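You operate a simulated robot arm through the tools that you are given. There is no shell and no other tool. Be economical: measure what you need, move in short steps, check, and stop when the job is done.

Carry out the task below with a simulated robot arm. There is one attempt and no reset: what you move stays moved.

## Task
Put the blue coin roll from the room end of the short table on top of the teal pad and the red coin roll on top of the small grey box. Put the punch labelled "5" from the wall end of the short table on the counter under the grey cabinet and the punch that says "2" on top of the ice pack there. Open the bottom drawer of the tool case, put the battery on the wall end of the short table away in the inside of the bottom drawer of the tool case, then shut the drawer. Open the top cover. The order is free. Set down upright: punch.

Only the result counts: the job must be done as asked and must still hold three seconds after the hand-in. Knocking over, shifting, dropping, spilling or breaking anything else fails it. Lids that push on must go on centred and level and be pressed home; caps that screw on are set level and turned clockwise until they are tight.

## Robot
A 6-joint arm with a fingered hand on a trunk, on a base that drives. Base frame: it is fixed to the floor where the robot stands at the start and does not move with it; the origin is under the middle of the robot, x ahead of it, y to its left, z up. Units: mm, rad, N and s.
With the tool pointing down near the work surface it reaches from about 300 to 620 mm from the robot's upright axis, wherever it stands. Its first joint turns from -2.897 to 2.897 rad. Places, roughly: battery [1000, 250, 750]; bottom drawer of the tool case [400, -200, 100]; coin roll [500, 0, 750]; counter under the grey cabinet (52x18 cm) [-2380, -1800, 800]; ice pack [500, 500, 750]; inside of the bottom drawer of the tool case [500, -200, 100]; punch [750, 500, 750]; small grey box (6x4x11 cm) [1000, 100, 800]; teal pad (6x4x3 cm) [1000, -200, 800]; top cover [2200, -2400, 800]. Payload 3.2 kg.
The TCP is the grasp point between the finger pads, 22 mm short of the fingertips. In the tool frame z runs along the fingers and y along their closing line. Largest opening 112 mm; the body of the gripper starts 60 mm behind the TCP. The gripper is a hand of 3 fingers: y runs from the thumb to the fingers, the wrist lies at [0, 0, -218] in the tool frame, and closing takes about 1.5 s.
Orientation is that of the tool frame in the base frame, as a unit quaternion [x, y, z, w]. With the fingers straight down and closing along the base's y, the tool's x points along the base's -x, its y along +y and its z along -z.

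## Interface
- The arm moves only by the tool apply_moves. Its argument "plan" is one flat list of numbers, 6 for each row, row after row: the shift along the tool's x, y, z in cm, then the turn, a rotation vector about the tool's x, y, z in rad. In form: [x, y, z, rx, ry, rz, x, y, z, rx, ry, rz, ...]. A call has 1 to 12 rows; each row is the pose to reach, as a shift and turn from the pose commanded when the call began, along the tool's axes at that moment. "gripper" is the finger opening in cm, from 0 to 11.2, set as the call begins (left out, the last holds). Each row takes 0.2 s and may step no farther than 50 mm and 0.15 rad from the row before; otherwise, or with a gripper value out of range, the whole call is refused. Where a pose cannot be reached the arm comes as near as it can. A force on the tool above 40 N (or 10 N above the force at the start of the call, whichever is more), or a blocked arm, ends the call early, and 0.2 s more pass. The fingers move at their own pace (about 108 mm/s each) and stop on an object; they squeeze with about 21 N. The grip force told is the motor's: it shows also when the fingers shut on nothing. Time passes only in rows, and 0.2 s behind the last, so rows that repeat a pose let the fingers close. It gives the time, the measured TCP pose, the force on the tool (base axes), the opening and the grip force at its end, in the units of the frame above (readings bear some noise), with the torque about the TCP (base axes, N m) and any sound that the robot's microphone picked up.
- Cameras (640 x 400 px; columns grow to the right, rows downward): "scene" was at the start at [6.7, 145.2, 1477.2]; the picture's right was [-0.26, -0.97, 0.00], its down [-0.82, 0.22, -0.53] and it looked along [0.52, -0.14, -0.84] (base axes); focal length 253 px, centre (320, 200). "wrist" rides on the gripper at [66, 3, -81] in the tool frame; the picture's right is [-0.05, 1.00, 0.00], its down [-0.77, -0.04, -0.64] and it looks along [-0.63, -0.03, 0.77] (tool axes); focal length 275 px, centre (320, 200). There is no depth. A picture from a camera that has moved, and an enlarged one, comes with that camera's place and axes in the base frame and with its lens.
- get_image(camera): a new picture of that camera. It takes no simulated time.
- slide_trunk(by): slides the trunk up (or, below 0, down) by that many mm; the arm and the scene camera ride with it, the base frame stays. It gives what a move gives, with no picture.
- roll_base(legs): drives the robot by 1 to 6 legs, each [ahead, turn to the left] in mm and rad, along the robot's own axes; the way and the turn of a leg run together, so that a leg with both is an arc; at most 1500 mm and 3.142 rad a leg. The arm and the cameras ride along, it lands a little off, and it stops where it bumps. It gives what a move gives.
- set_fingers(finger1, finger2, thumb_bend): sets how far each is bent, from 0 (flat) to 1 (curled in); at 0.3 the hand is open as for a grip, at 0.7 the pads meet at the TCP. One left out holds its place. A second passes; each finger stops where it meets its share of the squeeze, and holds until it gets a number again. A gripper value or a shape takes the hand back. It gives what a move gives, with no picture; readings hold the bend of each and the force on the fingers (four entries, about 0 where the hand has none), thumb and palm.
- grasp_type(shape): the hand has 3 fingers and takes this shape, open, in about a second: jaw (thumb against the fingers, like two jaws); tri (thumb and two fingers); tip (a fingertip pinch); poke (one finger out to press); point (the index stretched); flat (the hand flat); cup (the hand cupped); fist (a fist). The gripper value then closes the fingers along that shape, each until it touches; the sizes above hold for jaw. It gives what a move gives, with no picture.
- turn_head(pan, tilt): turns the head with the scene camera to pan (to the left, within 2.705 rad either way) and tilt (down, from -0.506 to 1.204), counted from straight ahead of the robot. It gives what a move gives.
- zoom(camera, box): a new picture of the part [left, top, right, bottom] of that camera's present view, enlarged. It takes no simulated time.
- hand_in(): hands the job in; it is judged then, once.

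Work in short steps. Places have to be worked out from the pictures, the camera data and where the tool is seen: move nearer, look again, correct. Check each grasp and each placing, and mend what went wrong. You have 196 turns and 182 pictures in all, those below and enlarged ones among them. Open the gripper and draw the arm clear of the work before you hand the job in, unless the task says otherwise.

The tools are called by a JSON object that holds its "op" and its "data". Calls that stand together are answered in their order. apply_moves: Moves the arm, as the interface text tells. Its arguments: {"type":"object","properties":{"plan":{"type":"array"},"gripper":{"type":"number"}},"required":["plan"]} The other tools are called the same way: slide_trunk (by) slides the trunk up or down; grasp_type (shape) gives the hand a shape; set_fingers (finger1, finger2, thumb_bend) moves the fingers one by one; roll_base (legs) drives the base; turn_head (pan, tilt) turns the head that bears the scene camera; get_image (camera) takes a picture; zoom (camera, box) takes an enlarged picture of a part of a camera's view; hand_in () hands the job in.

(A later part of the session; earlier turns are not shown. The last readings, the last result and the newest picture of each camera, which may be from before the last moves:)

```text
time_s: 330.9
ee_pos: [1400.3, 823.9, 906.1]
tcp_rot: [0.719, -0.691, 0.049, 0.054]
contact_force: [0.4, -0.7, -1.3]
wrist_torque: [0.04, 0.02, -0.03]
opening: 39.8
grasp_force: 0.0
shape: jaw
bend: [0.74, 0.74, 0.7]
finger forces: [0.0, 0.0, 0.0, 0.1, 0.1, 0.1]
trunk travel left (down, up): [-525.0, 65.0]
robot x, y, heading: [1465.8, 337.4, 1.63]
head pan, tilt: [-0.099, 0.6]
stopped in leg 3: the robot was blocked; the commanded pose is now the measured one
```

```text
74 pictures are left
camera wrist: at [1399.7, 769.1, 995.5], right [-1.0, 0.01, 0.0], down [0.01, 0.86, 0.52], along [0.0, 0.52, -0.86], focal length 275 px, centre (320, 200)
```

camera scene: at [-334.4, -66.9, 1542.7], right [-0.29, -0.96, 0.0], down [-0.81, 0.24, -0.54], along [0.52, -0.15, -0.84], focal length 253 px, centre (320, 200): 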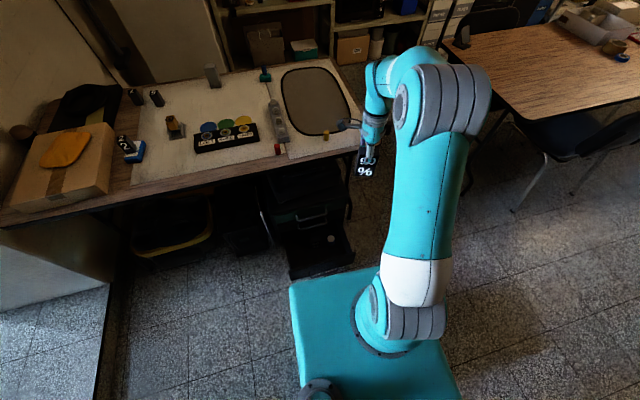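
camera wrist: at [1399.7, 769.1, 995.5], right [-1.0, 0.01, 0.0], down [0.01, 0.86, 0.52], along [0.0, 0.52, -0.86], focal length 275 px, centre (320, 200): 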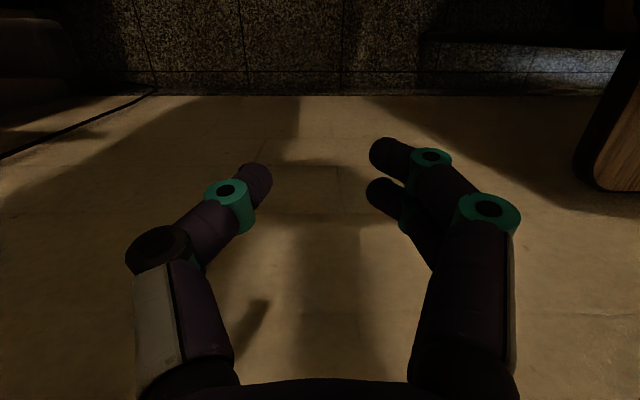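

The hand met the side wall. I back off from it and turn left, away from it, then look at everything.

{"op": "roll_base", "data": {"legs": [[-200, 0], [0, 1.51]]}}

{"op": "get_image", "data": {"camera": "wrist"}}

{"op": "turn_head", "data": {"pan": -0.6, "tilt": 0.7}}

{"op": "get_image", "data": {"camera": "scene"}}

```text
time_s: 336.1
ee_pos: [984.1, 106.0, 908.7]
tcp_rot: [0.998, -0.014, 0.068, 0.007]
contact_force: [0.3, 0.4, 0.0]
wrist_torque: [-0.06, 0.0, -0.03]
opening: 39.8
grasp_force: 0.1
shape: jaw
bend: [0.74, 0.74, 0.7]
finger forces: [0.1, 0.0, 0.0, 0.1, 0.1, 0.0]
trunk travel left (down, up): [-525.0, 65.0]
robot x, y, heading: [1480.4, 134.8, 3.133]
head pan, tilt: [-0.099, 0.6]
```

```text
73 pictures are left
camera wrist: at [1039.4, 100.7, 997.9], right [-0.07, -1.0, 0.0], down [-0.85, 0.07, 0.53], along [-0.52, 0.04, -0.85], focal length 275 px, centre (320, 200)
```

wrist: 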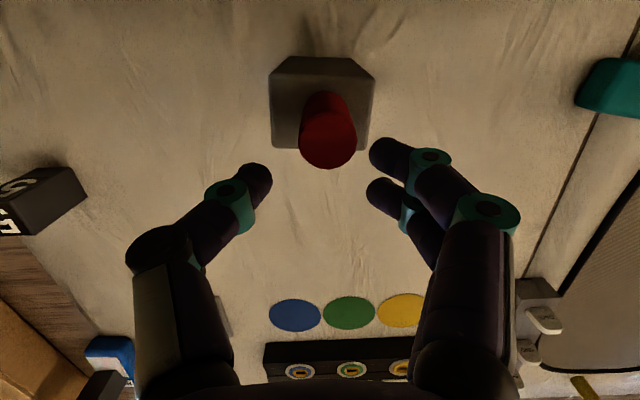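

```text
time_s: 337.1
ee_pos: [984.8, 105.4, 910.0]
tcp_rot: [0.998, -0.014, 0.068, 0.006]
contact_force: [-0.1, -0.3, -0.5]
wrist_torque: [0.0, 0.01, -0.01]
opening: 40.0
grasp_force: 0.0
shape: jaw
bend: [0.74, 0.74, 0.7]
finger forces: [0.0, 0.0, 0.1, 0.1, 0.0, 0.0]
trunk travel left (down, up): [-525.0, 65.0]
robot x, y, heading: [1477.8, 133.6, 3.131]
head pan, tilt: [-0.6, 0.7]
```

```text
72 pictures are left
camera scene: at [1464.9, 18.1, 1501.0], right [0.57, 0.82, 0.0], down [0.53, -0.37, -0.77], along [-0.63, 0.44, -0.64], focal length 253 px, centre (320, 200)
```

scene: 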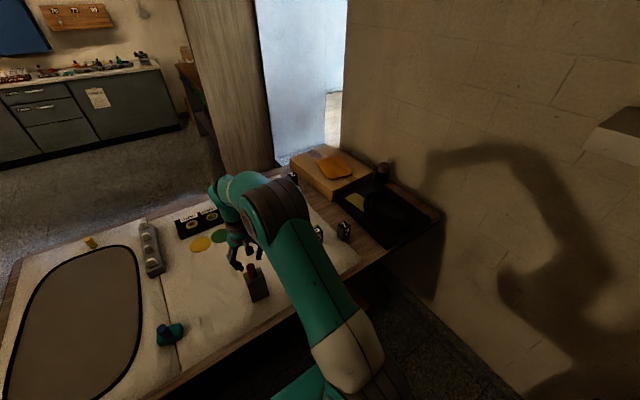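

The red roll still stands on the box. I raise the hand and straighten it.

{"op": "apply_moves", "data": {"plan": [0.5, 0, -4, 0, 0, 0, 1, 0, -8, 0, -0.07, 0, 1, 0, -8, 0, -0.137, 0]}}

{"op": "get_image", "data": {"camera": "wrist"}}

```text
time_s: 337.9
ee_pos: [983.7, 108.4, 991.8]
tcp_rot: [1.0, -0.014, -0.001, 0.006]
contact_force: [-0.3, 0.9, -0.3]
wrist_torque: [0.0, -0.03, -0.01]
opening: 39.9
grasp_force: 0.0
shape: jaw
bend: [0.74, 0.74, 0.7]
finger forces: [0.0, 0.0, 0.0, 0.1, 0.1, 0.0]
trunk travel left (down, up): [-525.0, 65.0]
robot x, y, heading: [1473.3, 138.3, 3.132]
head pan, tilt: [-0.6, 0.7]
```

```text
71 pictures are left
camera wrist: at [1049.4, 102.8, 1071.8], right [-0.08, -1.0, 0.01], down [-0.77, 0.06, 0.64], along [-0.64, 0.04, -0.77], focal length 275 px, centre (320, 200)
```

wrist: 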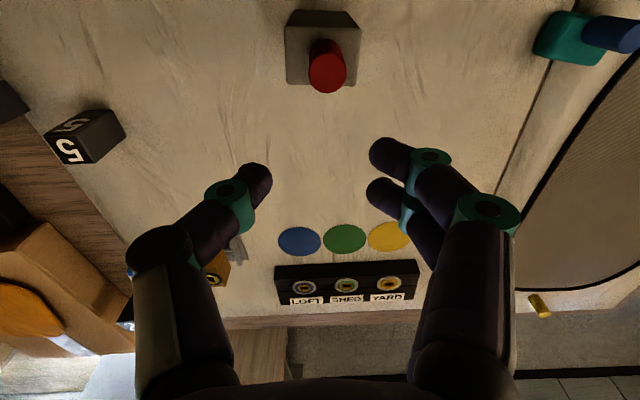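

All in place. I shift sideways the safe way: turn left, reverse 210 mm, turn back, and come closer.

{"op": "roll_base", "data": {"legs": [[0, 1.571], [-210, 0], [0, -1.571], [70, 0]]}}

{"op": "get_image", "data": {"camera": "wrist"}}

```text
time_s: 347.8
ee_pos: [905.9, 280.6, 990.5]
tcp_rot: [1.0, 0.03, 0.0, 0.005]
contact_force: [0.6, -0.3, -0.2]
wrist_torque: [0.0, 0.0, -0.02]
opening: 39.6
grasp_force: 0.1
shape: jaw
bend: [0.74, 0.74, 0.7]
finger forces: [0.0, 0.0, 0.0, 0.1, 0.0, 0.0]
trunk travel left (down, up): [-525.0, 65.0]
robot x, y, heading: [1396.9, 353.6, -3.061]
head pan, tilt: [-0.6, 0.7]
```

```text
70 pictures are left
camera wrist: at [971.8, 280.9, 1071.2], right [0.02, -1.0, 0.01], down [-0.77, 0.0, 0.64], along [-0.64, -0.02, -0.77], focal length 275 px, centre (320, 200)
```

wrist: 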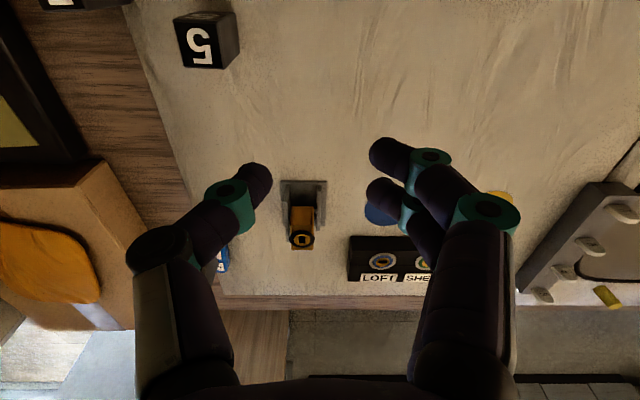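

Punch 5 is near (921, 380). I open and move above it.

{"op": "apply_moves", "data": {"plan": [0.7, -3.3, 1, 0, 0, 0, 1.4, -6.6, 3, 0, 0, 0, 2.1, -9.8, 6, 0, 0, 0, 2.1, -9.8, 9, 0, 0, 0], "gripper": 9.5}}

{"op": "get_image", "data": {"camera": "wrist"}}

```text
time_s: 348.8
ee_pos: [919.7, 379.0, 899.3]
tcp_rot: [1.0, 0.031, 0.0, 0.005]
contact_force: [0.0, -0.3, -0.1]
wrist_torque: [0.0, -0.03, 0.01]
opening: 95.0
grasp_force: 0.0
shape: jaw
bend: [0.55, 0.55, 0.5]
finger forces: [0.0, 0.0, 0.0, 0.1, 0.0, 0.0]
trunk travel left (down, up): [-525.0, 65.0]
robot x, y, heading: [1396.9, 352.3, -3.062]
head pan, tilt: [-0.6, 0.7]
```

```text
69 pictures are left
camera wrist: at [986.6, 380.3, 980.2], right [0.02, -1.0, 0.01], down [-0.77, 0.0, 0.64], along [-0.64, -0.02, -0.77], focal length 275 px, centre (320, 200)
```

wrist: 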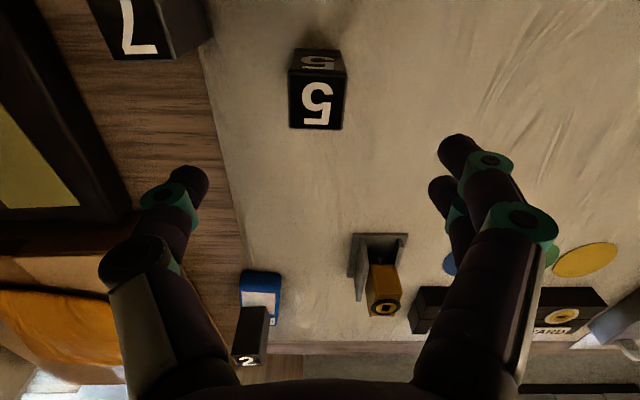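

Aligned; punch 7 is clear of the thumb. I narrow the opening slightly, descend and close.

{"op": "apply_moves", "data": {"plan": [0.3, 0, 4, 0, 0, 0, 0.3, 0, 8, 0, 0, 0, 0.3, 0, 11.4, 0, 0, 0], "gripper": 7.5}}

{"op": "apply_moves", "data": {"plan": [0, 0, 0, 0, 0, 0, 0, 0, 0, 0, 0, 0, 0, 0, 0, 0, 0, 0, 0, 0, 0, 0, 0, 0, 0, 0, 0, 0, 0, 0, 0, 0, 0, 0, 0, 0], "gripper": 0}}

{"op": "get_image", "data": {"camera": "wrist"}}

```text
time_s: 349.6
ee_pos: [921.8, 380.9, 785.2]
tcp_rot: [1.0, 0.03, -0.001, 0.005]
contact_force: [0.5, -0.2, 0.8]
wrist_torque: [0.0, 0.02, -0.03]
opening: 75.3
grasp_force: 0.0
shape: jaw
bend: [0.69, 0.69, 0.66]
finger forces: [0.0, 0.0, 0.0, 0.0, 0.1, 0.1]
trunk travel left (down, up): [-525.0, 65.0]
robot x, y, heading: [1395.6, 354.6, -3.063]
head pan, tilt: [-0.6, 0.7]
```

```text
time_s: 351.0
ee_pos: [921.6, 379.4, 786.2]
tcp_rot: [0.999, 0.031, -0.001, 0.005]
contact_force: [0.0, -0.8, -0.1]
wrist_torque: [0.0, 0.01, -0.01]
opening: 31.6
grasp_force: 20.9
shape: jaw
bend: [0.73, 0.73, 0.7]
finger forces: [9.4, 9.4, 0.1, 0.0, 18.8, 0.1]
trunk travel left (down, up): [-525.0, 65.0]
robot x, y, heading: [1396.7, 353.5, -3.064]
head pan, tilt: [-0.6, 0.7]
```

```text
68 pictures are left
camera wrist: at [987.3, 381.5, 866.3], right [0.02, -1.0, 0.01], down [-0.77, 0.0, 0.64], along [-0.64, -0.02, -0.77], focal length 275 px, centre (320, 200)
```

wrist: 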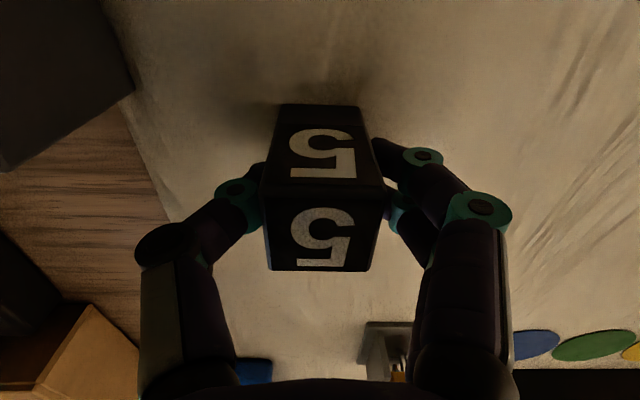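

Punch 5 is held. I lift it and leave: back off, turn left, and go round to the corridor.

{"op": "apply_moves", "data": {"plan": [0, 0, -4, 0, 0, 0, 0, 0, -8, 0, 0, 0, 0, 0, -12, 0, 0, 0, 2, 0, -16, 0, 0, 0, 3, 0, -18, 0, 0, 0]}}

{"op": "roll_base", "data": {"legs": [[-80, 0], [0, 1.493], [1250, 0], [0, -1.571]]}}

{"op": "get_image", "data": {"camera": "wrist"}}

```text
time_s: 352.2
ee_pos: [956.4, 379.9, 964.8]
tcp_rot: [1.0, 0.03, 0.0, 0.007]
contact_force: [0.4, 0.1, -2.9]
wrist_torque: [-0.01, 0.05, 0.01]
opening: 31.6
grasp_force: 20.9
shape: jaw
bend: [0.73, 0.73, 0.7]
finger forces: [9.5, 9.3, 0.0, 0.0, 18.9, 0.0]
trunk travel left (down, up): [-525.0, 65.0]
robot x, y, heading: [1392.5, 350.1, -3.06]
head pan, tilt: [-0.6, 0.7]
```

```text
time_s: 366.7
ee_pos: [1042.0, -831.4, 965.4]
tcp_rot: [1.0, -0.007, -0.001, 0.005]
contact_force: [0.4, -0.2, -3.3]
wrist_torque: [0.02, 0.01, 0.0]
opening: 31.3
grasp_force: 21.5
shape: jaw
bend: [0.73, 0.73, 0.7]
finger forces: [9.4, 9.5, 0.0, 0.0, 19.0, 0.0]
trunk travel left (down, up): [-525.0, 65.0]
robot x, y, heading: [1473.9, -896.9, -3.138]
head pan, tilt: [-0.6, 0.7]
```

```text
67 pictures are left
camera wrist: at [1107.2, -836.0, 1044.2], right [-0.06, -1.0, 0.01], down [-0.77, 0.06, 0.64], along [-0.64, 0.03, -0.77], focal length 275 px, centre (320, 200)
```

wrist: 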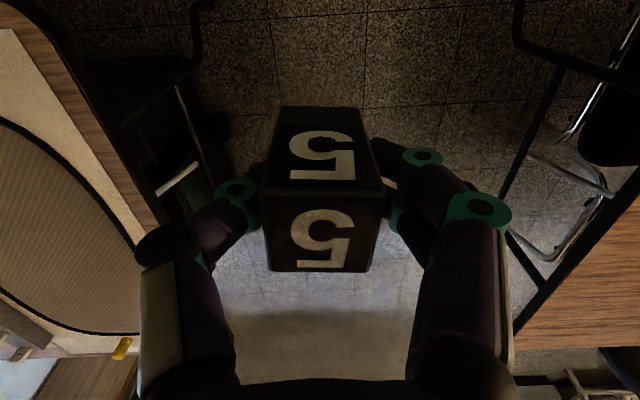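

{"op": "roll_base", "data": {"legs": [[1490, 0], [510, 0], [0, 0.678], [1350, 0], [0, -0.681]]}}

{"op": "turn_head", "data": {"pan": 0.0, "tilt": 0.4}}

{"op": "get_image", "data": {"camera": "scene"}}

{"op": "get_image", "data": {"camera": "wrist"}}

```text
time_s: 386.4
ee_pos: [-1986.3, -1616.0, 964.4]
tcp_rot: [1.0, -0.018, -0.001, 0.006]
contact_force: [0.5, 0.6, -4.1]
wrist_torque: [0.01, 0.01, 0.02]
opening: 31.3
grasp_force: 21.0
shape: jaw
bend: [0.73, 0.73, 0.7]
finger forces: [9.4, 9.5, 0.0, 0.0, 18.8, 0.0]
trunk travel left (down, up): [-525.0, 65.0]
robot x, y, heading: [-1548.1, -1687.1, 3.126]
head pan, tilt: [-0.6, 0.7]
```

```text
time_s: 387.4
ee_pos: [-1985.2, -1613.8, 964.2]
tcp_rot: [1.0, -0.019, -0.001, 0.005]
contact_force: [0.3, -0.6, -3.3]
wrist_torque: [-0.01, 0.0, -0.04]
opening: 30.9
grasp_force: 20.8
shape: jaw
bend: [0.73, 0.73, 0.7]
finger forces: [9.4, 9.5, 0.0, 0.0, 18.9, 0.0]
trunk travel left (down, up): [-525.0, 65.0]
robot x, y, heading: [-1550.3, -1686.7, 3.126]
head pan, tilt: [0.0, 0.4]
```

```text
66 pictures are left
camera scene: at [-1586.5, -1850.3, 1527.8], right [0.02, 1.0, 0.0], down [0.39, -0.01, -0.92], along [-0.92, 0.02, -0.39], focal length 253 px, centre (320, 200)
```

scene: 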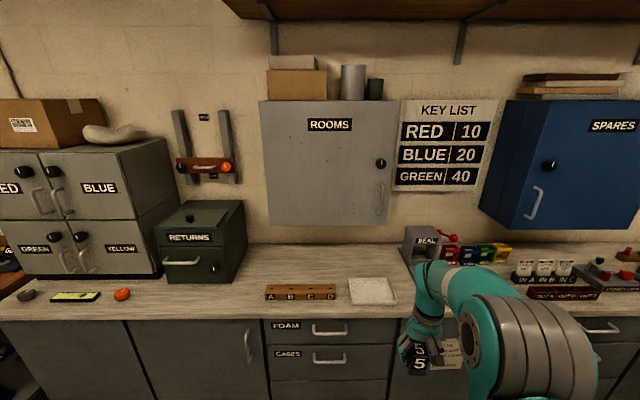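

```text
65 pictures are left
camera wrist: at [-1919.6, -1620.5, 1044.2], right [-0.08, -1.0, 0.01], down [-0.77, 0.07, 0.64], along [-0.63, 0.04, -0.77], focal length 275 px, centre (320, 200)
```

wrist: 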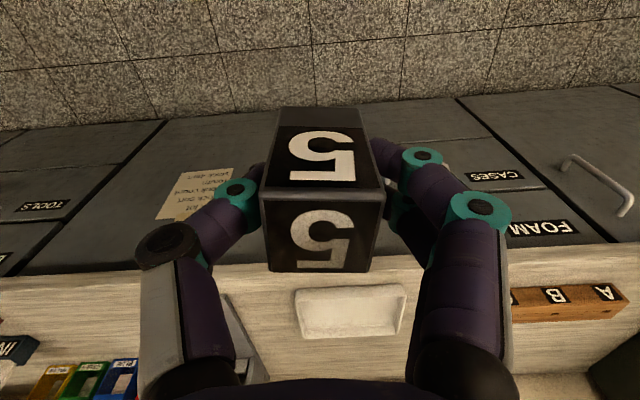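

The grey "ROOMS" cabinet is ahead, with a rack and a tray on the counter under it. I drive closer and move the hand in front of the gap for a better look.

{"op": "roll_base", "data": {"legs": [[200, 0.015]]}}

{"op": "apply_moves", "data": {"plan": [0, 4, 0, 0, 0, 0, 0, 8, 0, 0, 0, 0, 0, 12, 0, 0, 0, 0, 0, 15, 0, 0, 0, 0]}}

{"op": "get_image", "data": {"camera": "wrist"}}

{"op": "turn_head", "data": {"pan": 0.0, "tilt": 0.6}}

{"op": "get_image", "data": {"camera": "scene"}}

```text
time_s: 389.0
ee_pos: [-2186.6, -1620.6, 964.1]
tcp_rot: [1.0, -0.008, 0.0, 0.005]
contact_force: [0.5, 0.2, -3.6]
wrist_torque: [0.01, -0.01, 0.05]
opening: 31.3
grasp_force: 21.2
shape: jaw
bend: [0.73, 0.73, 0.7]
finger forces: [9.4, 9.5, 0.0, 0.0, 18.8, 0.0]
trunk travel left (down, up): [-525.0, 65.0]
robot x, y, heading: [-1754.3, -1682.1, -3.14]
head pan, tilt: [0.0, 0.4]
```

```text
time_s: 390.0
ee_pos: [-2189.0, -1776.1, 966.9]
tcp_rot: [1.0, -0.009, 0.0, 0.005]
contact_force: [0.7, 0.3, -3.2]
wrist_torque: [-0.03, 0.01, -0.02]
opening: 31.4
grasp_force: 20.9
shape: jaw
bend: [0.73, 0.73, 0.7]
finger forces: [9.5, 9.8, 0.1, 0.1, 19.1, 0.0]
trunk travel left (down, up): [-525.0, 65.0]
robot x, y, heading: [-1749.8, -1678.0, -3.137]
head pan, tilt: [0.0, 0.4]
```

```text
64 pictures are left
camera wrist: at [-2122.0, -1780.7, 1047.0], right [-0.06, -1.0, 0.01], down [-0.77, 0.06, 0.64], along [-0.64, 0.03, -0.77], focal length 275 px, centre (320, 200)
```

wrist: 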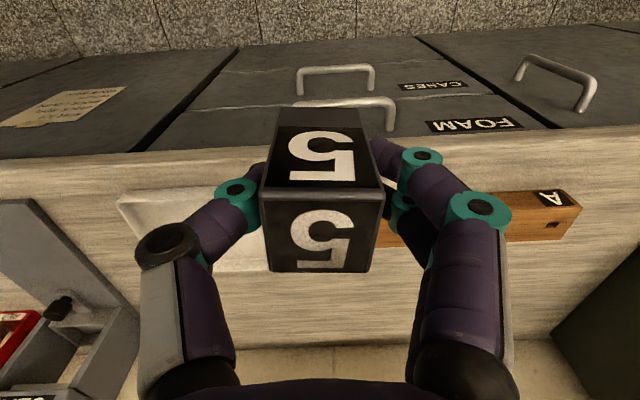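

```text
time_s: 390.7
ee_pos: [-2188.3, -1775.2, 966.8]
tcp_rot: [1.0, -0.008, -0.001, 0.005]
contact_force: [-0.3, 0.4, -3.9]
wrist_torque: [0.0, 0.0, 0.05]
opening: 31.4
grasp_force: 21.0
shape: jaw
bend: [0.73, 0.73, 0.7]
finger forces: [9.4, 9.8, 0.0, 0.1, 19.3, 0.1]
trunk travel left (down, up): [-525.0, 65.0]
robot x, y, heading: [-1748.6, -1685.7, -3.141]
head pan, tilt: [0.0, 0.6]
```

```text
63 pictures are left
camera scene: at [-1780.0, -1849.8, 1509.7], right [0.0, 1.0, 0.0], down [0.56, 0.0, -0.83], along [-0.83, 0.0, -0.56], focal length 253 px, centre (320, 200)
```

scene: 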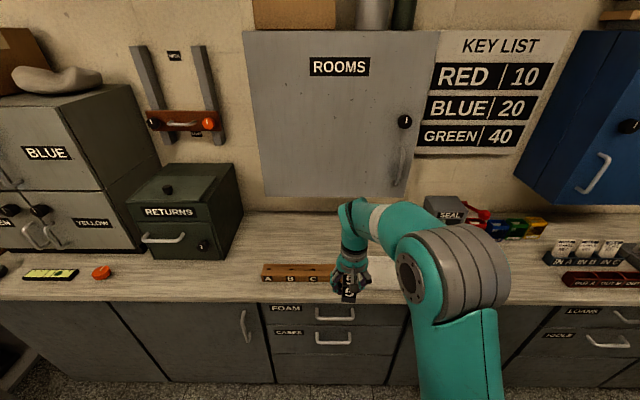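

The gap between rack (right end y≈-1768) and tray (left edge y≈-1696), and the counter just behind the rack, are free. I drive 170 mm closer and look.

{"op": "roll_base", "data": {"legs": [[170, 0]]}}

{"op": "get_image", "data": {"camera": "wrist"}}

{"op": "turn_head", "data": {"pan": 0.2, "tilt": 0.8}}

{"op": "get_image", "data": {"camera": "scene"}}

```text
time_s: 392.2
ee_pos: [-2357.7, -1775.4, 966.4]
tcp_rot: [1.0, -0.009, 0.0, 0.006]
contact_force: [-0.1, 1.1, -3.7]
wrist_torque: [0.01, 0.0, -0.02]
opening: 31.4
grasp_force: 21.2
shape: jaw
bend: [0.73, 0.73, 0.7]
finger forces: [9.4, 9.7, 0.0, 0.1, 19.2, 0.0]
trunk travel left (down, up): [-525.0, 65.0]
robot x, y, heading: [-1921.9, -1683.4, -3.142]
head pan, tilt: [0.0, 0.6]
```

```text
62 pictures are left
camera wrist: at [-2292.8, -1780.3, 1046.8], right [-0.06, -1.0, 0.01], down [-0.77, 0.06, 0.64], along [-0.64, 0.03, -0.77], focal length 275 px, centre (320, 200)
```

wrist: 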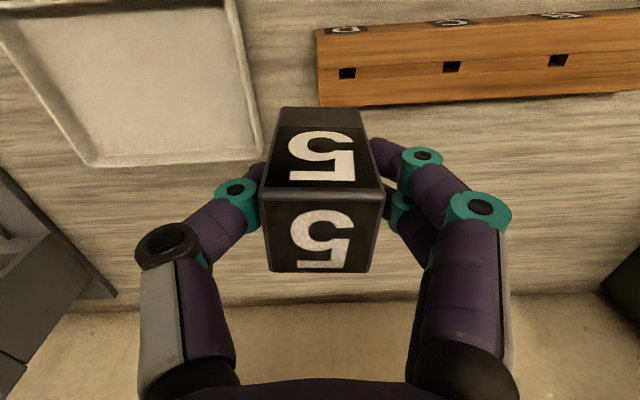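

```text
time_s: 392.9
ee_pos: [-2358.8, -1775.0, 966.9]
tcp_rot: [1.0, -0.008, -0.001, 0.005]
contact_force: [0.6, 1.2, -2.8]
wrist_torque: [0.01, -0.01, 0.02]
opening: 31.4
grasp_force: 20.7
shape: jaw
bend: [0.73, 0.73, 0.7]
finger forces: [9.4, 9.9, 0.0, 0.0, 19.2, 0.1]
trunk travel left (down, up): [-525.0, 65.0]
robot x, y, heading: [-1923.7, -1684.5, -3.145]
head pan, tilt: [0.201, 0.799]
```

```text
61 pictures are left
camera scene: at [-1940.9, -1866.1, 1492.8], right [-0.2, 0.98, 0.0], down [0.7, 0.14, -0.7], along [-0.68, -0.14, -0.72], focal length 253 px, centre (320, 200)
```

scene: 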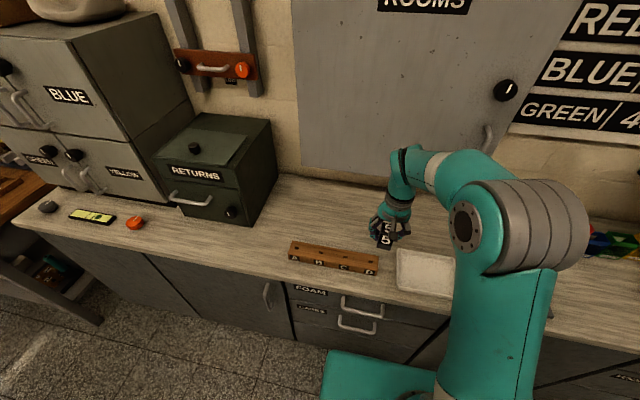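

Clear counter just behind the rack's end. I move there and lower.

{"op": "apply_moves", "data": {"plan": [-2.4, 0, 0, 0, 0, 0, -4.8, 0, 0, 0, 0, 0, -7.2, 0, 2, 0, 0, 0, -7.2, 0, 6, 0, 0, 0, -7.2, 0, 9, 0, 0, 0]}}

{"op": "get_image", "data": {"camera": "wrist"}}

{"op": "zoom", "data": {"camera": "scene", "box": [280, 120, 480, 300]}}

```text
time_s: 394.1
ee_pos: [-2431.7, -1774.3, 877.2]
tcp_rot: [1.0, -0.009, -0.001, 0.006]
contact_force: [0.0, -0.3, -4.1]
wrist_torque: [0.02, -0.03, 0.01]
opening: 31.4
grasp_force: 20.9
shape: jaw
bend: [0.73, 0.73, 0.7]
finger forces: [9.5, 9.8, 0.1, 0.1, 19.4, 0.0]
trunk travel left (down, up): [-525.0, 65.0]
robot x, y, heading: [-1921.6, -1684.5, -3.14]
head pan, tilt: [0.201, 0.799]
```

```text
60 pictures are left
camera wrist: at [-2365.9, -1779.0, 957.7], right [-0.06, -1.0, 0.01], down [-0.77, 0.06, 0.64], along [-0.64, 0.03, -0.77], focal length 275 px, centre (320, 200)
```

wrist: 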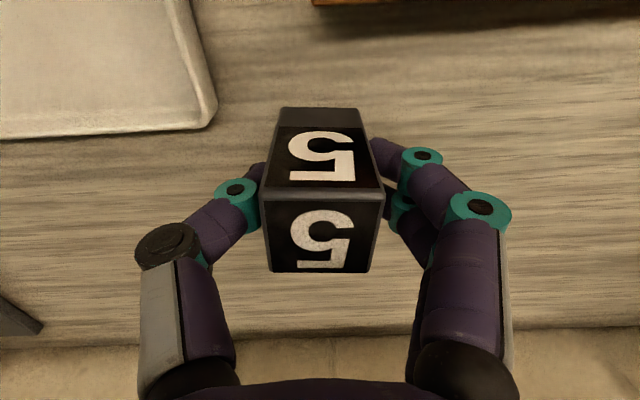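

```text
2.22 times, centred on (380, 210) of scene
camera zoom: at [-1941.0, -1866.2, 1492.8], right [-0.2, 0.98, 0.0], down [0.7, 0.14, -0.7], along [-0.68, -0.14, -0.72], focal length 563 px, centre (187, 178)
```

zoom: 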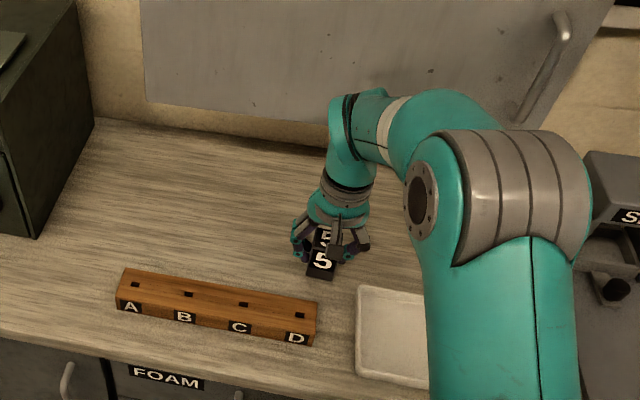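

Now lower in small steps to contact.

{"op": "apply_moves", "data": {"plan": [0, 0, 2, 0, 0, 0, 0, 0, 3.5, 0, 0, 0, 0, 0, 4, 0, 0, 0, 0, 0, 4.3, 0, 0, 0, 0, 0, 4.6, 0, 0, 0, 0, 0, 4.9, 0, 0, 0, 0, 0, 5.2, 0, 0, 0, 0, 0, 5.4, 0, 0, 0]}}

```text
time_s: 395.9
ee_pos: [-2429.0, -1774.9, 824.6]
tcp_rot: [1.0, -0.009, -0.003, 0.006]
contact_force: [-0.6, -0.5, 29.1]
wrist_torque: [-0.04, 0.02, -0.07]
opening: 33.9
grasp_force: 20.6
shape: jaw
bend: [0.74, 0.74, 0.72]
finger forces: [12.7, 12.9, 0.0, 0.0, 25.4, 0.0]
trunk travel left (down, up): [-525.0, 65.0]
robot x, y, heading: [-1921.9, -1684.9, -3.142]
head pan, tilt: [0.201, 0.799]
```

Contact. I relieve the load, then open partway and look.

{"op": "apply_moves", "data": {"plan": [0, 0, -0.2, 0, 0, 0, 0, 0, -0.4, 0, 0, 0, 0, 0, -0.4, 0, 0, 0]}}

{"op": "apply_moves", "data": {"plan": [0, 0, 0, 0, 0, 0, 0, 0, 0, 0, 0, 0, 0, 0, 0, 0, 0, 0], "gripper": 5.5}}

{"op": "get_image", "data": {"camera": "wrist"}}

```text
time_s: 396.7
ee_pos: [-2428.7, -1775.6, 827.9]
tcp_rot: [1.0, -0.009, 0.001, 0.004]
contact_force: [0.6, 0.0, -3.2]
wrist_torque: [-0.01, 0.0, 0.01]
opening: 32.9
grasp_force: 21.1
shape: jaw
bend: [0.74, 0.74, 0.71]
finger forces: [9.8, 9.9, 0.0, 0.0, 19.9, 0.1]
trunk travel left (down, up): [-525.0, 65.0]
robot x, y, heading: [-1921.2, -1680.0, -3.142]
head pan, tilt: [0.201, 0.799]
```

```text
time_s: 397.5
ee_pos: [-2430.7, -1776.3, 826.6]
tcp_rot: [1.0, -0.008, -0.001, 0.005]
contact_force: [-0.8, 0.9, -0.3]
wrist_torque: [0.02, 0.02, -0.01]
opening: 54.3
grasp_force: 0.1
shape: jaw
bend: [0.73, 0.73, 0.7]
finger forces: [0.1, 0.1, 0.1, 0.0, 0.0, 0.0]
trunk travel left (down, up): [-525.0, 65.0]
robot x, y, heading: [-1920.6, -1684.4, -3.142]
head pan, tilt: [0.201, 0.799]
```

```text
58 pictures are left
camera wrist: at [-2364.4, -1780.1, 908.7], right [-0.06, -1.0, 0.01], down [-0.77, 0.06, 0.64], along [-0.64, 0.03, -0.77], focal length 275 px, centre (320, 200)
```

wrist: 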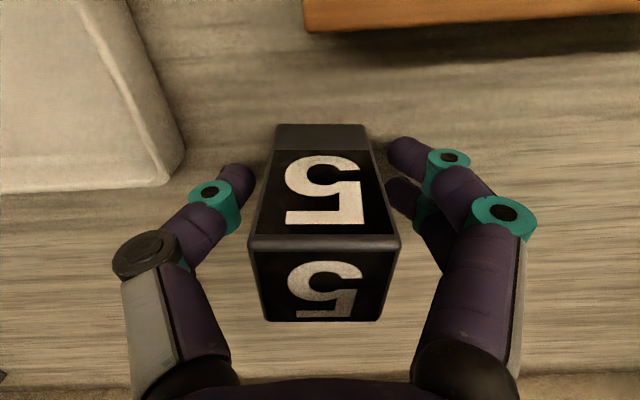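

It stands upright, free of the fingers. I rise straight up, draw back and check.

{"op": "apply_moves", "data": {"plan": [0, 0, -3, 0, 0, 0, 0, 0, -7, 0, 0, 0, 0, 0, -11, 0, 0, 0, 3, 0, -13, 0, 0, 0, 7, 0, -14, 0, 0, 0]}}

{"op": "roll_base", "data": {"legs": [[-350, 0]]}}

{"op": "zoom", "data": {"camera": "scene", "box": [230, 80, 430, 240]}}

```text
time_s: 398.7
ee_pos: [-2358.9, -1778.4, 965.9]
tcp_rot: [1.0, -0.009, -0.001, 0.005]
contact_force: [-0.3, -0.6, -0.2]
wrist_torque: [-0.01, 0.01, -0.02]
opening: 54.4
grasp_force: 0.1
shape: jaw
bend: [0.73, 0.73, 0.7]
finger forces: [0.1, 0.0, 0.1, 0.0, 0.0, 0.0]
trunk travel left (down, up): [-525.0, 65.0]
robot x, y, heading: [-1921.6, -1682.8, -3.143]
head pan, tilt: [0.201, 0.799]
```

```text
time_s: 401.0
ee_pos: [-2011.4, -1776.8, 966.5]
tcp_rot: [1.0, -0.009, -0.001, 0.006]
contact_force: [0.4, -0.5, 0.1]
wrist_torque: [0.01, -0.01, 0.02]
opening: 54.6
grasp_force: 0.1
shape: jaw
bend: [0.73, 0.73, 0.7]
finger forces: [0.0, 0.1, 0.0, 0.0, 0.0, 0.1]
trunk travel left (down, up): [-525.0, 65.0]
robot x, y, heading: [-1574.5, -1681.6, -3.136]
head pan, tilt: [0.201, 0.799]
```

```text
2.50 times, centred on (330, 160) of scene
camera zoom: at [-1591.8, -1865.1, 1492.8], right [-0.2, 0.98, 0.0], down [0.7, 0.15, -0.7], along [-0.68, -0.14, -0.72], focal length 633 px, centre (295, 300)
```

zoom: 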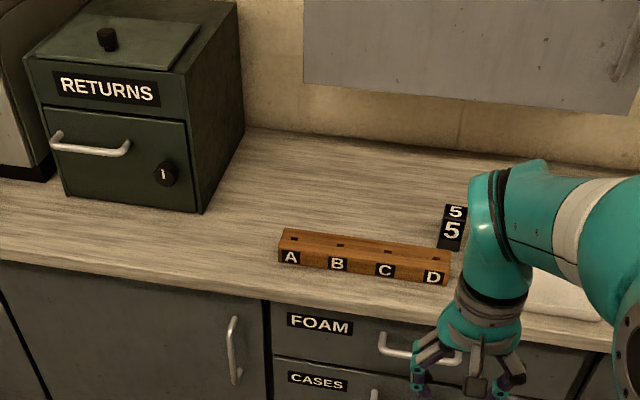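

Punch 5 stands on the counter under the grey cabinet. Last is the top cover near (2200, -2400): I drive back through the corridor.

{"op": "roll_base", "data": {"legs": [[0, -2.57], [1340, 0], [0, -0.577], [1300, 0]]}}

{"op": "turn_head", "data": {"pan": -0.7, "tilt": 0.35}}

{"op": "get_image", "data": {"camera": "scene"}}

```text
time_s: 421.4
ee_pos: [1257.7, -707.9, 965.8]
tcp_rot: [-0.026, 1.0, 0.005, 0.001]
contact_force: [0.7, 0.0, 0.2]
wrist_torque: [0.0, 0.02, 0.0]
opening: 54.6
grasp_force: 0.1
shape: jaw
bend: [0.73, 0.73, 0.7]
finger forces: [0.0, 0.1, 0.0, 0.0, 0.1, 0.0]
trunk travel left (down, up): [-525.0, 65.0]
robot x, y, heading: [826.3, -834.5, 0.07]
head pan, tilt: [0.201, 0.799]
```

```text
time_s: 422.6
ee_pos: [1257.7, -706.9, 965.6]
tcp_rot: [-0.026, 1.0, 0.004, 0.001]
contact_force: [-0.1, -0.2, 0.0]
wrist_torque: [-0.02, 0.01, 0.04]
opening: 54.4
grasp_force: 0.1
shape: jaw
bend: [0.73, 0.73, 0.7]
finger forces: [0.0, 0.1, 0.1, 0.0, 0.1, 0.0]
trunk travel left (down, up): [-525.0, 65.0]
robot x, y, heading: [825.6, -833.2, 0.076]
head pan, tilt: [-0.7, 0.351]
```

```text
56 pictures are left
camera scene: at [830.8, -725.8, 1532.4], right [-0.59, -0.81, 0.0], down [-0.28, 0.2, -0.94], along [0.76, -0.55, -0.34], focal length 253 px, centre (320, 200)
```

scene: 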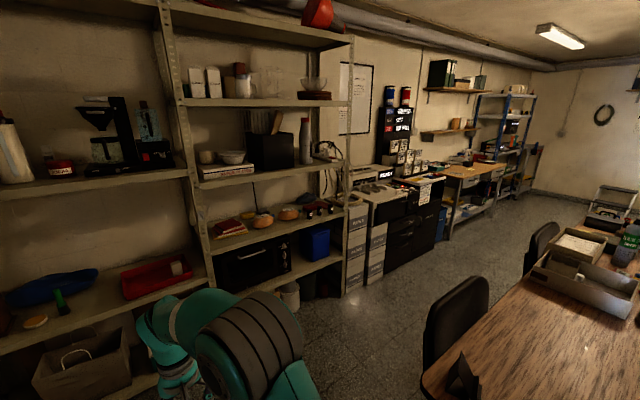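

{"op": "zoom", "data": {"camera": "scene", "box": [320, 130, 470, 290]}}

{"op": "roll_base", "data": {"legs": [[0, -0.19], [820, 0], [0, -1.45], [500, 0]]}}

{"op": "turn_head", "data": {"pan": 0.6, "tilt": 0.5}}

{"op": "get_image", "data": {"camera": "scene"}}

```text
2.50 times, centred on (395, 210) of scene
camera zoom: at [830.8, -725.8, 1532.4], right [-0.59, -0.81, 0.0], down [-0.28, 0.2, -0.94], along [0.76, -0.55, -0.34], focal length 633 px, centre (132, 175)
```

zoom: 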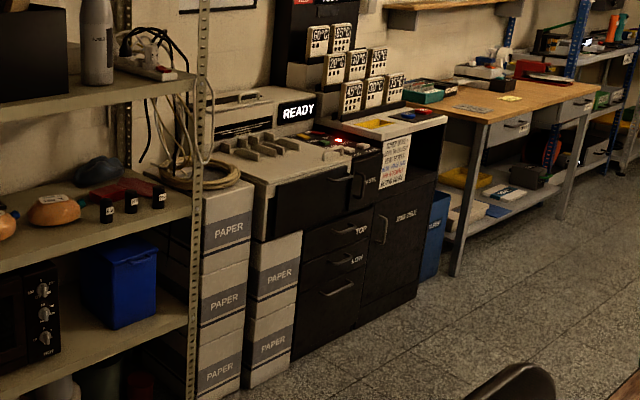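

```text
time_s: 427.6
ee_pos: [2057.1, -909.2, 965.1]
tcp_rot: [0.084, 0.996, 0.005, -0.004]
contact_force: [-14.4, -6.0, 3.4]
wrist_torque: [0.33, -1.11, -0.34]
opening: 54.2
grasp_force: 0.1
shape: jaw
bend: [0.73, 0.73, 0.7]
finger forces: [0.0, 0.0, 0.0, 0.0, 0.0, 15.5]
trunk travel left (down, up): [-525.0, 65.0]
robot x, y, heading: [1617.8, -936.9, -0.147]
head pan, tilt: [-0.7, 0.351]
stopped in leg 2: the robot was blocked; the commanded pose is now the measured one
```

```text
time_s: 429.1
ee_pos: [2057.3, -908.0, 965.5]
tcp_rot: [0.084, 0.996, 0.006, -0.002]
contact_force: [-18.2, -8.7, 4.1]
wrist_torque: [0.59, -1.39, -0.49]
opening: 54.3
grasp_force: 0.0
shape: jaw
bend: [0.73, 0.73, 0.7]
finger forces: [0.1, 0.1, 0.0, 0.0, 0.0, 20.7]
trunk travel left (down, up): [-525.0, 65.0]
robot x, y, heading: [1616.8, -934.9, -0.142]
head pan, tilt: [0.6, 0.499]
```

```text
54 pictures are left
camera scene: at [1657.5, -726.7, 1519.1], right [0.44, -0.9, 0.0], down [-0.43, -0.21, -0.88], along [0.79, 0.39, -0.48], focal length 253 px, centre (320, 200)
```

scene: 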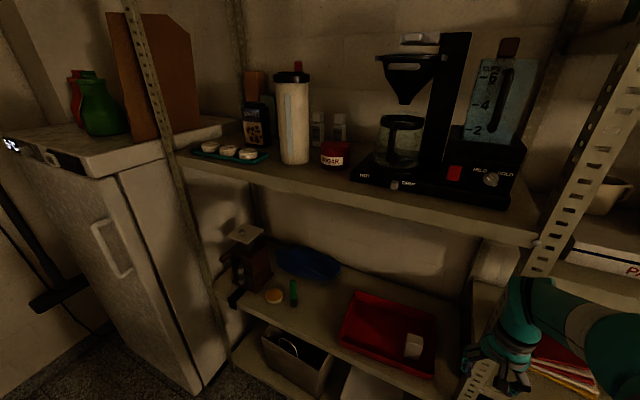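

The hand touched the shelf's post. I back off straight away.

{"op": "roll_base", "data": {"legs": [[-200, 0]]}}

{"op": "turn_head", "data": {"pan": 0.0, "tilt": 0.6}}

{"op": "get_image", "data": {"camera": "scene"}}

```text
time_s: 430.6
ee_pos: [1862.7, -879.0, 965.9]
tcp_rot: [0.085, 0.996, 0.005, -0.004]
contact_force: [0.5, 0.2, 0.7]
wrist_torque: [-0.02, -0.04, 0.01]
opening: 54.7
grasp_force: 0.0
shape: jaw
bend: [0.73, 0.73, 0.7]
finger forces: [0.1, 0.0, 0.1, 0.0, 0.0, 0.1]
trunk travel left (down, up): [-525.0, 65.0]
robot x, y, heading: [1415.5, -909.9, -0.144]
head pan, tilt: [0.6, 0.499]
```

```text
time_s: 431.6
ee_pos: [1863.9, -879.4, 964.6]
tcp_rot: [0.085, 0.996, 0.005, -0.004]
contact_force: [0.6, -0.6, -0.3]
wrist_torque: [-0.02, -0.02, -0.01]
opening: 54.2
grasp_force: 0.0
shape: jaw
bend: [0.73, 0.73, 0.7]
finger forces: [0.0, 0.0, 0.0, 0.0, 0.0, 0.0]
trunk travel left (down, up): [-525.0, 65.0]
robot x, y, heading: [1417.8, -909.0, -0.145]
head pan, tilt: [0.0, 0.6]
```

```text
53 pictures are left
camera scene: at [1471.4, -749.4, 1509.6], right [-0.14, -0.99, 0.0], down [-0.56, 0.08, -0.83], along [0.82, -0.12, -0.56], focal length 253 px, centre (320, 200)
```

scene: 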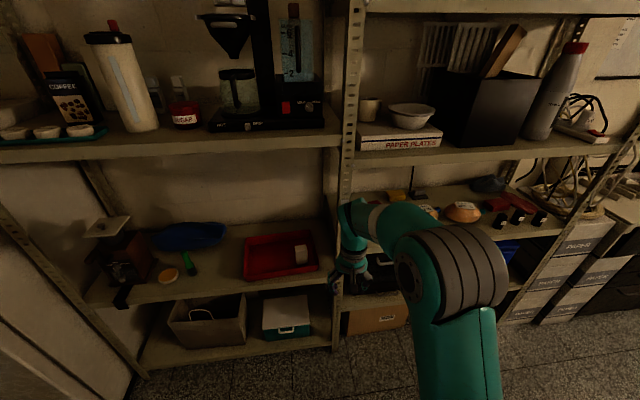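

Nothing moved on the shelf. I turn right and go down the aisle well clear of shelf and chairs.

{"op": "roll_base", "data": {"legs": [[0, -1.05], [620, 0], [0, -0.375], [350, 0]]}}

{"op": "turn_head", "data": {"pan": 0.6, "tilt": 0.55}}

{"op": "get_image", "data": {"camera": "scene"}}

```text
time_s: 440.6
ee_pos: [1781.8, -2236.4, 964.7]
tcp_rot: [0.702, 0.712, 0.007, 0.001]
contact_force: [0.0, -0.3, -0.1]
wrist_torque: [0.01, 0.0, -0.03]
opening: 54.2
grasp_force: 0.1
shape: jaw
bend: [0.73, 0.73, 0.7]
finger forces: [0.0, 0.0, 0.0, 0.1, 0.0, 0.0]
trunk travel left (down, up): [-525.0, 65.0]
robot x, y, heading: [1674.7, -1806.9, -1.531]
head pan, tilt: [0.0, 0.6]
```

```text
time_s: 441.6
ee_pos: [1780.2, -2237.6, 965.1]
tcp_rot: [0.702, 0.712, 0.008, 0.001]
contact_force: [-0.3, -1.0, -0.1]
wrist_torque: [0.0, 0.0, 0.0]
opening: 54.5
grasp_force: 0.1
shape: jaw
bend: [0.73, 0.73, 0.7]
finger forces: [0.0, 0.0, 0.0, 0.0, 0.0, 0.0]
trunk travel left (down, up): [-525.0, 65.0]
robot x, y, heading: [1669.9, -1810.5, -1.525]
head pan, tilt: [0.6, 0.55]
```

```text
52 pictures are left
camera scene: at [1886.7, -1811.7, 1514.1], right [-0.8, -0.6, 0.0], down [-0.31, 0.42, -0.85], along [0.51, -0.68, -0.52], focal length 253 px, centre (320, 200)
```

scene: 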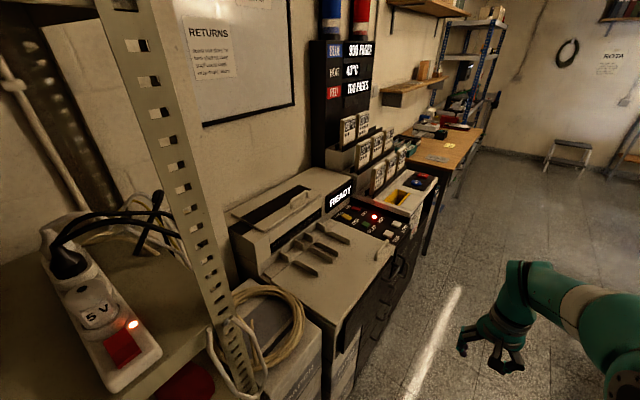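

{"op": "zoom", "data": {"camera": "scene", "box": [220, 150, 440, 330]}}

```text
2.22 times, centred on (330, 240) of scene
camera zoom: at [1886.7, -1811.7, 1514.1], right [-0.8, -0.6, 0.0], down [-0.31, 0.42, -0.85], along [0.51, -0.68, -0.52], focal length 563 px, centre (298, 111)
```

zoom: 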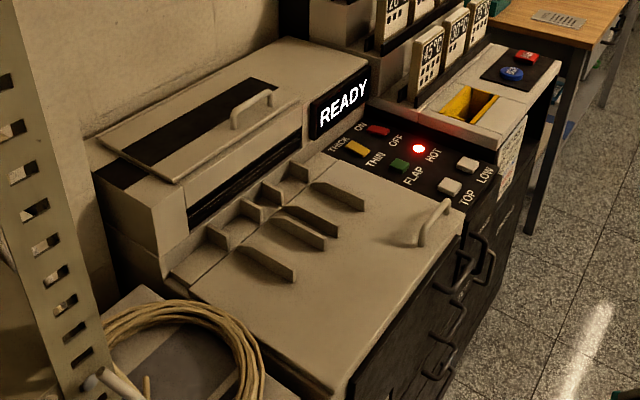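

The machine's front top plate, with a handle at its far front corner near (2134, -2528), matches the hint for the top cover. I drive alongside and face it.

{"op": "roll_base", "data": {"legs": [[0, -0.046], [640, 0], [0, 1.571]]}}

{"op": "get_image", "data": {"camera": "wrist"}}

{"op": "turn_head", "data": {"pan": -0.2, "tilt": 0.7}}

{"op": "get_image", "data": {"camera": "scene"}}

```text
time_s: 449.4
ee_pos: [2104.4, -2335.0, 964.3]
tcp_rot: [0.008, 1.0, 0.006, -0.004]
contact_force: [0.1, -0.1, -0.2]
wrist_torque: [0.0, -0.03, 0.03]
opening: 54.3
grasp_force: 0.0
shape: jaw
bend: [0.73, 0.73, 0.7]
finger forces: [0.0, 0.1, 0.2, 0.1, 0.0, 0.0]
trunk travel left (down, up): [-525.0, 65.0]
robot x, y, heading: [1669.9, -2434.2, 0.008]
head pan, tilt: [0.6, 0.55]
```

```text
50 pictures are left
camera wrist: at [2038.1, -2333.2, 1045.7], right [0.06, 1.0, 0.01], down [0.78, -0.05, 0.63], along [0.63, -0.03, -0.78], focal length 275 px, centre (320, 200)
```

wrist: 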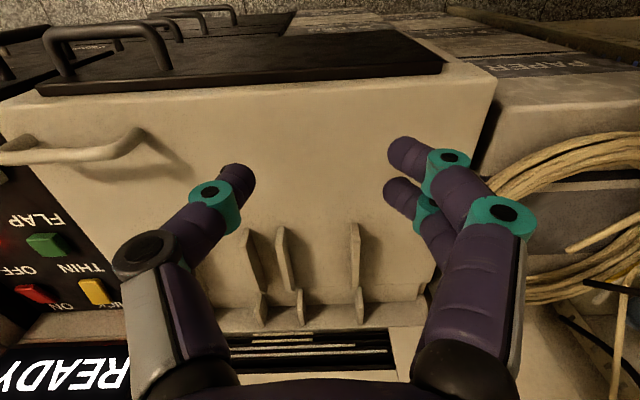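

```text
time_s: 450.5
ee_pos: [2104.2, -2335.3, 964.3]
tcp_rot: [0.007, 1.0, 0.005, -0.004]
contact_force: [-0.1, -0.7, -0.4]
wrist_torque: [0.0, 0.0, 0.04]
opening: 54.3
grasp_force: 0.1
shape: jaw
bend: [0.73, 0.73, 0.7]
finger forces: [0.0, 0.0, 0.1, 0.0, 0.1, 0.0]
trunk travel left (down, up): [-525.0, 65.0]
robot x, y, heading: [1668.6, -2431.0, 0.011]
head pan, tilt: [-0.201, 0.7]
```

```text
49 pictures are left
camera scene: at [1691.2, -2284.4, 1501.0], right [-0.19, -0.98, 0.0], down [-0.63, 0.12, -0.77], along [0.75, -0.14, -0.64], focal length 253 px, centre (320, 200)
```

scene: 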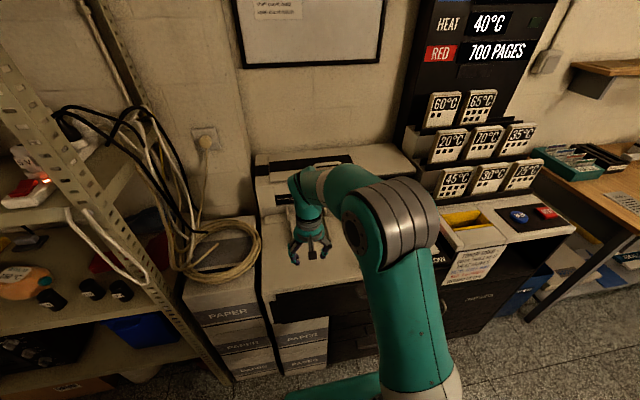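

{"op": "zoom", "data": {"camera": "wrist", "box": [0, 0, 320, 200]}}

{"op": "zoom", "data": {"camera": "wrist", "box": [200, 180, 520, 380]}}

```text
2.00 times, centred on (160, 100) of wrist
camera zoom: at [2038.2, -2333.2, 1045.7], right [0.06, 1.0, 0.01], down [0.78, -0.05, 0.63], along [0.63, -0.03, -0.78], focal length 551 px, centre (640, 400)
```

zoom: 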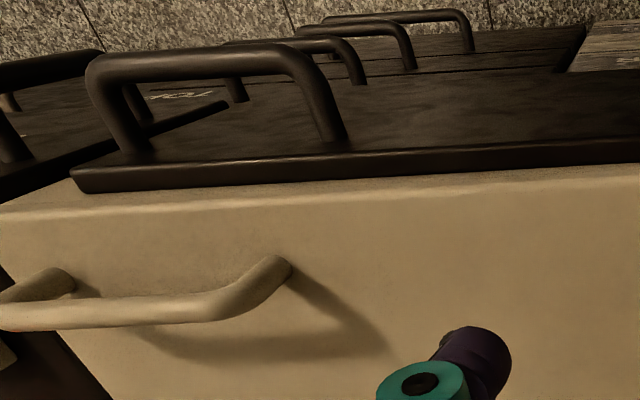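

```text
2.00 times, centred on (360, 280) of wrist
camera zoom: at [2038.2, -2333.2, 1045.7], right [0.06, 1.0, 0.01], down [0.78, -0.05, 0.63], along [0.63, -0.03, -0.78], focal length 551 px, centre (240, 40)
```

zoom: 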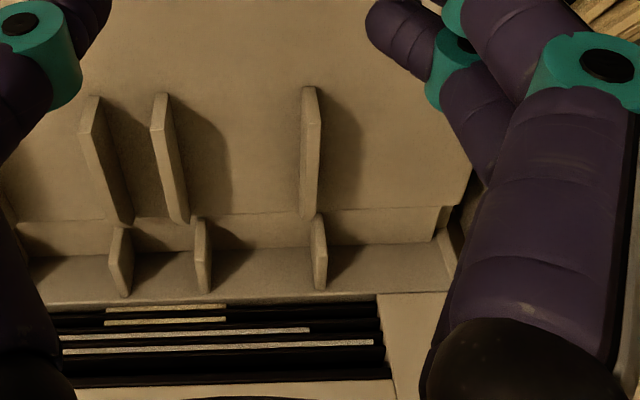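

The handle is a bar along y at about (2124, -2510, 872), near the plate's front edge; the plate hinges at its back (x≈2353). I raise the trunk, drive closer and turn the hand so that it closes across the bar.

{"op": "slide_trunk", "data": {"by": 65}}

{"op": "roll_base", "data": {"legs": [[120, 0]]}}

{"op": "apply_moves", "data": {"plan": [0.6, -1.4, 0, 0, 0, 0.14, 1.2, -2.8, 0, 0, 0, 0.28, 1.8, -4.2, 0, 0, 0, 0.42, 2.4, -5.6, 0, 0, 0, 0.56, 3, -7, 0, 0, 0, 0.7, 3.6, -8.4, 0, 0, 0, 0.84, 4.2, -9.8, 0, 0, 0, 0.98, 4.8, -11.2, 0, 0, 0, 1.12, 5.4, -12.6, 0, 0, 0, 1.26, 6, -14, 0, 0, 0, 1.41, 6.5, -15.5, 0, 0, 0, 1.555], "gripper": 9}}

{"op": "get_image", "data": {"camera": "wrist"}}

```text
time_s: 451.6
ee_pos: [2104.1, -2335.4, 1029.8]
tcp_rot: [0.007, 1.0, 0.005, -0.005]
contact_force: [-0.5, -0.5, -0.6]
wrist_torque: [0.01, 0.03, 0.01]
opening: 54.5
grasp_force: 0.1
shape: jaw
bend: [0.73, 0.73, 0.7]
finger forces: [0.0, 0.1, 0.0, 0.0, 0.0, 0.0]
trunk travel left (down, up): [-590.0, 0.0]
robot x, y, heading: [1665.0, -2430.4, 0.011]
head pan, tilt: [-0.201, 0.7]
```

```text
time_s: 452.8
ee_pos: [2229.3, -2333.1, 1028.9]
tcp_rot: [0.008, 1.0, 0.005, -0.006]
contact_force: [0.9, -0.1, -0.6]
wrist_torque: [-0.02, -0.02, 0.04]
opening: 54.5
grasp_force: 0.1
shape: jaw
bend: [0.73, 0.73, 0.7]
finger forces: [0.0, 0.1, 0.0, 0.0, 0.1, 0.0]
trunk travel left (down, up): [-590.0, 0.0]
robot x, y, heading: [1787.0, -2431.2, 0.012]
head pan, tilt: [-0.201, 0.7]
```

```text
time_s: 455.2
ee_pos: [2161.5, -2488.3, 1030.3]
tcp_rot: [0.708, 0.706, 0.001, -0.007]
contact_force: [-0.6, -0.2, -0.4]
wrist_torque: [-0.01, -0.01, -0.02]
opening: 89.7
grasp_force: 0.0
shape: jaw
bend: [0.59, 0.59, 0.55]
finger forces: [0.0, 0.1, 0.0, 0.0, 0.0, 0.0]
trunk travel left (down, up): [-590.0, 0.0]
robot x, y, heading: [1794.4, -2431.9, 0.011]
head pan, tilt: [-0.201, 0.7]
```

```text
46 pictures are left
camera wrist: at [2164.5, -2424.8, 1111.0], right [1.0, -0.05, -0.01], down [-0.03, -0.78, 0.63], along [-0.04, -0.63, -0.78], focal length 275 px, centre (320, 200)
```

wrist: 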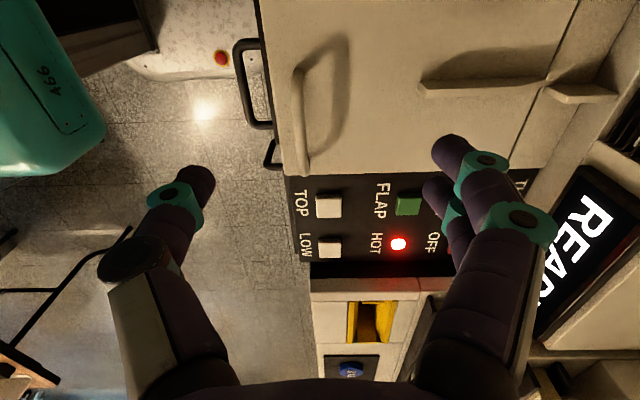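

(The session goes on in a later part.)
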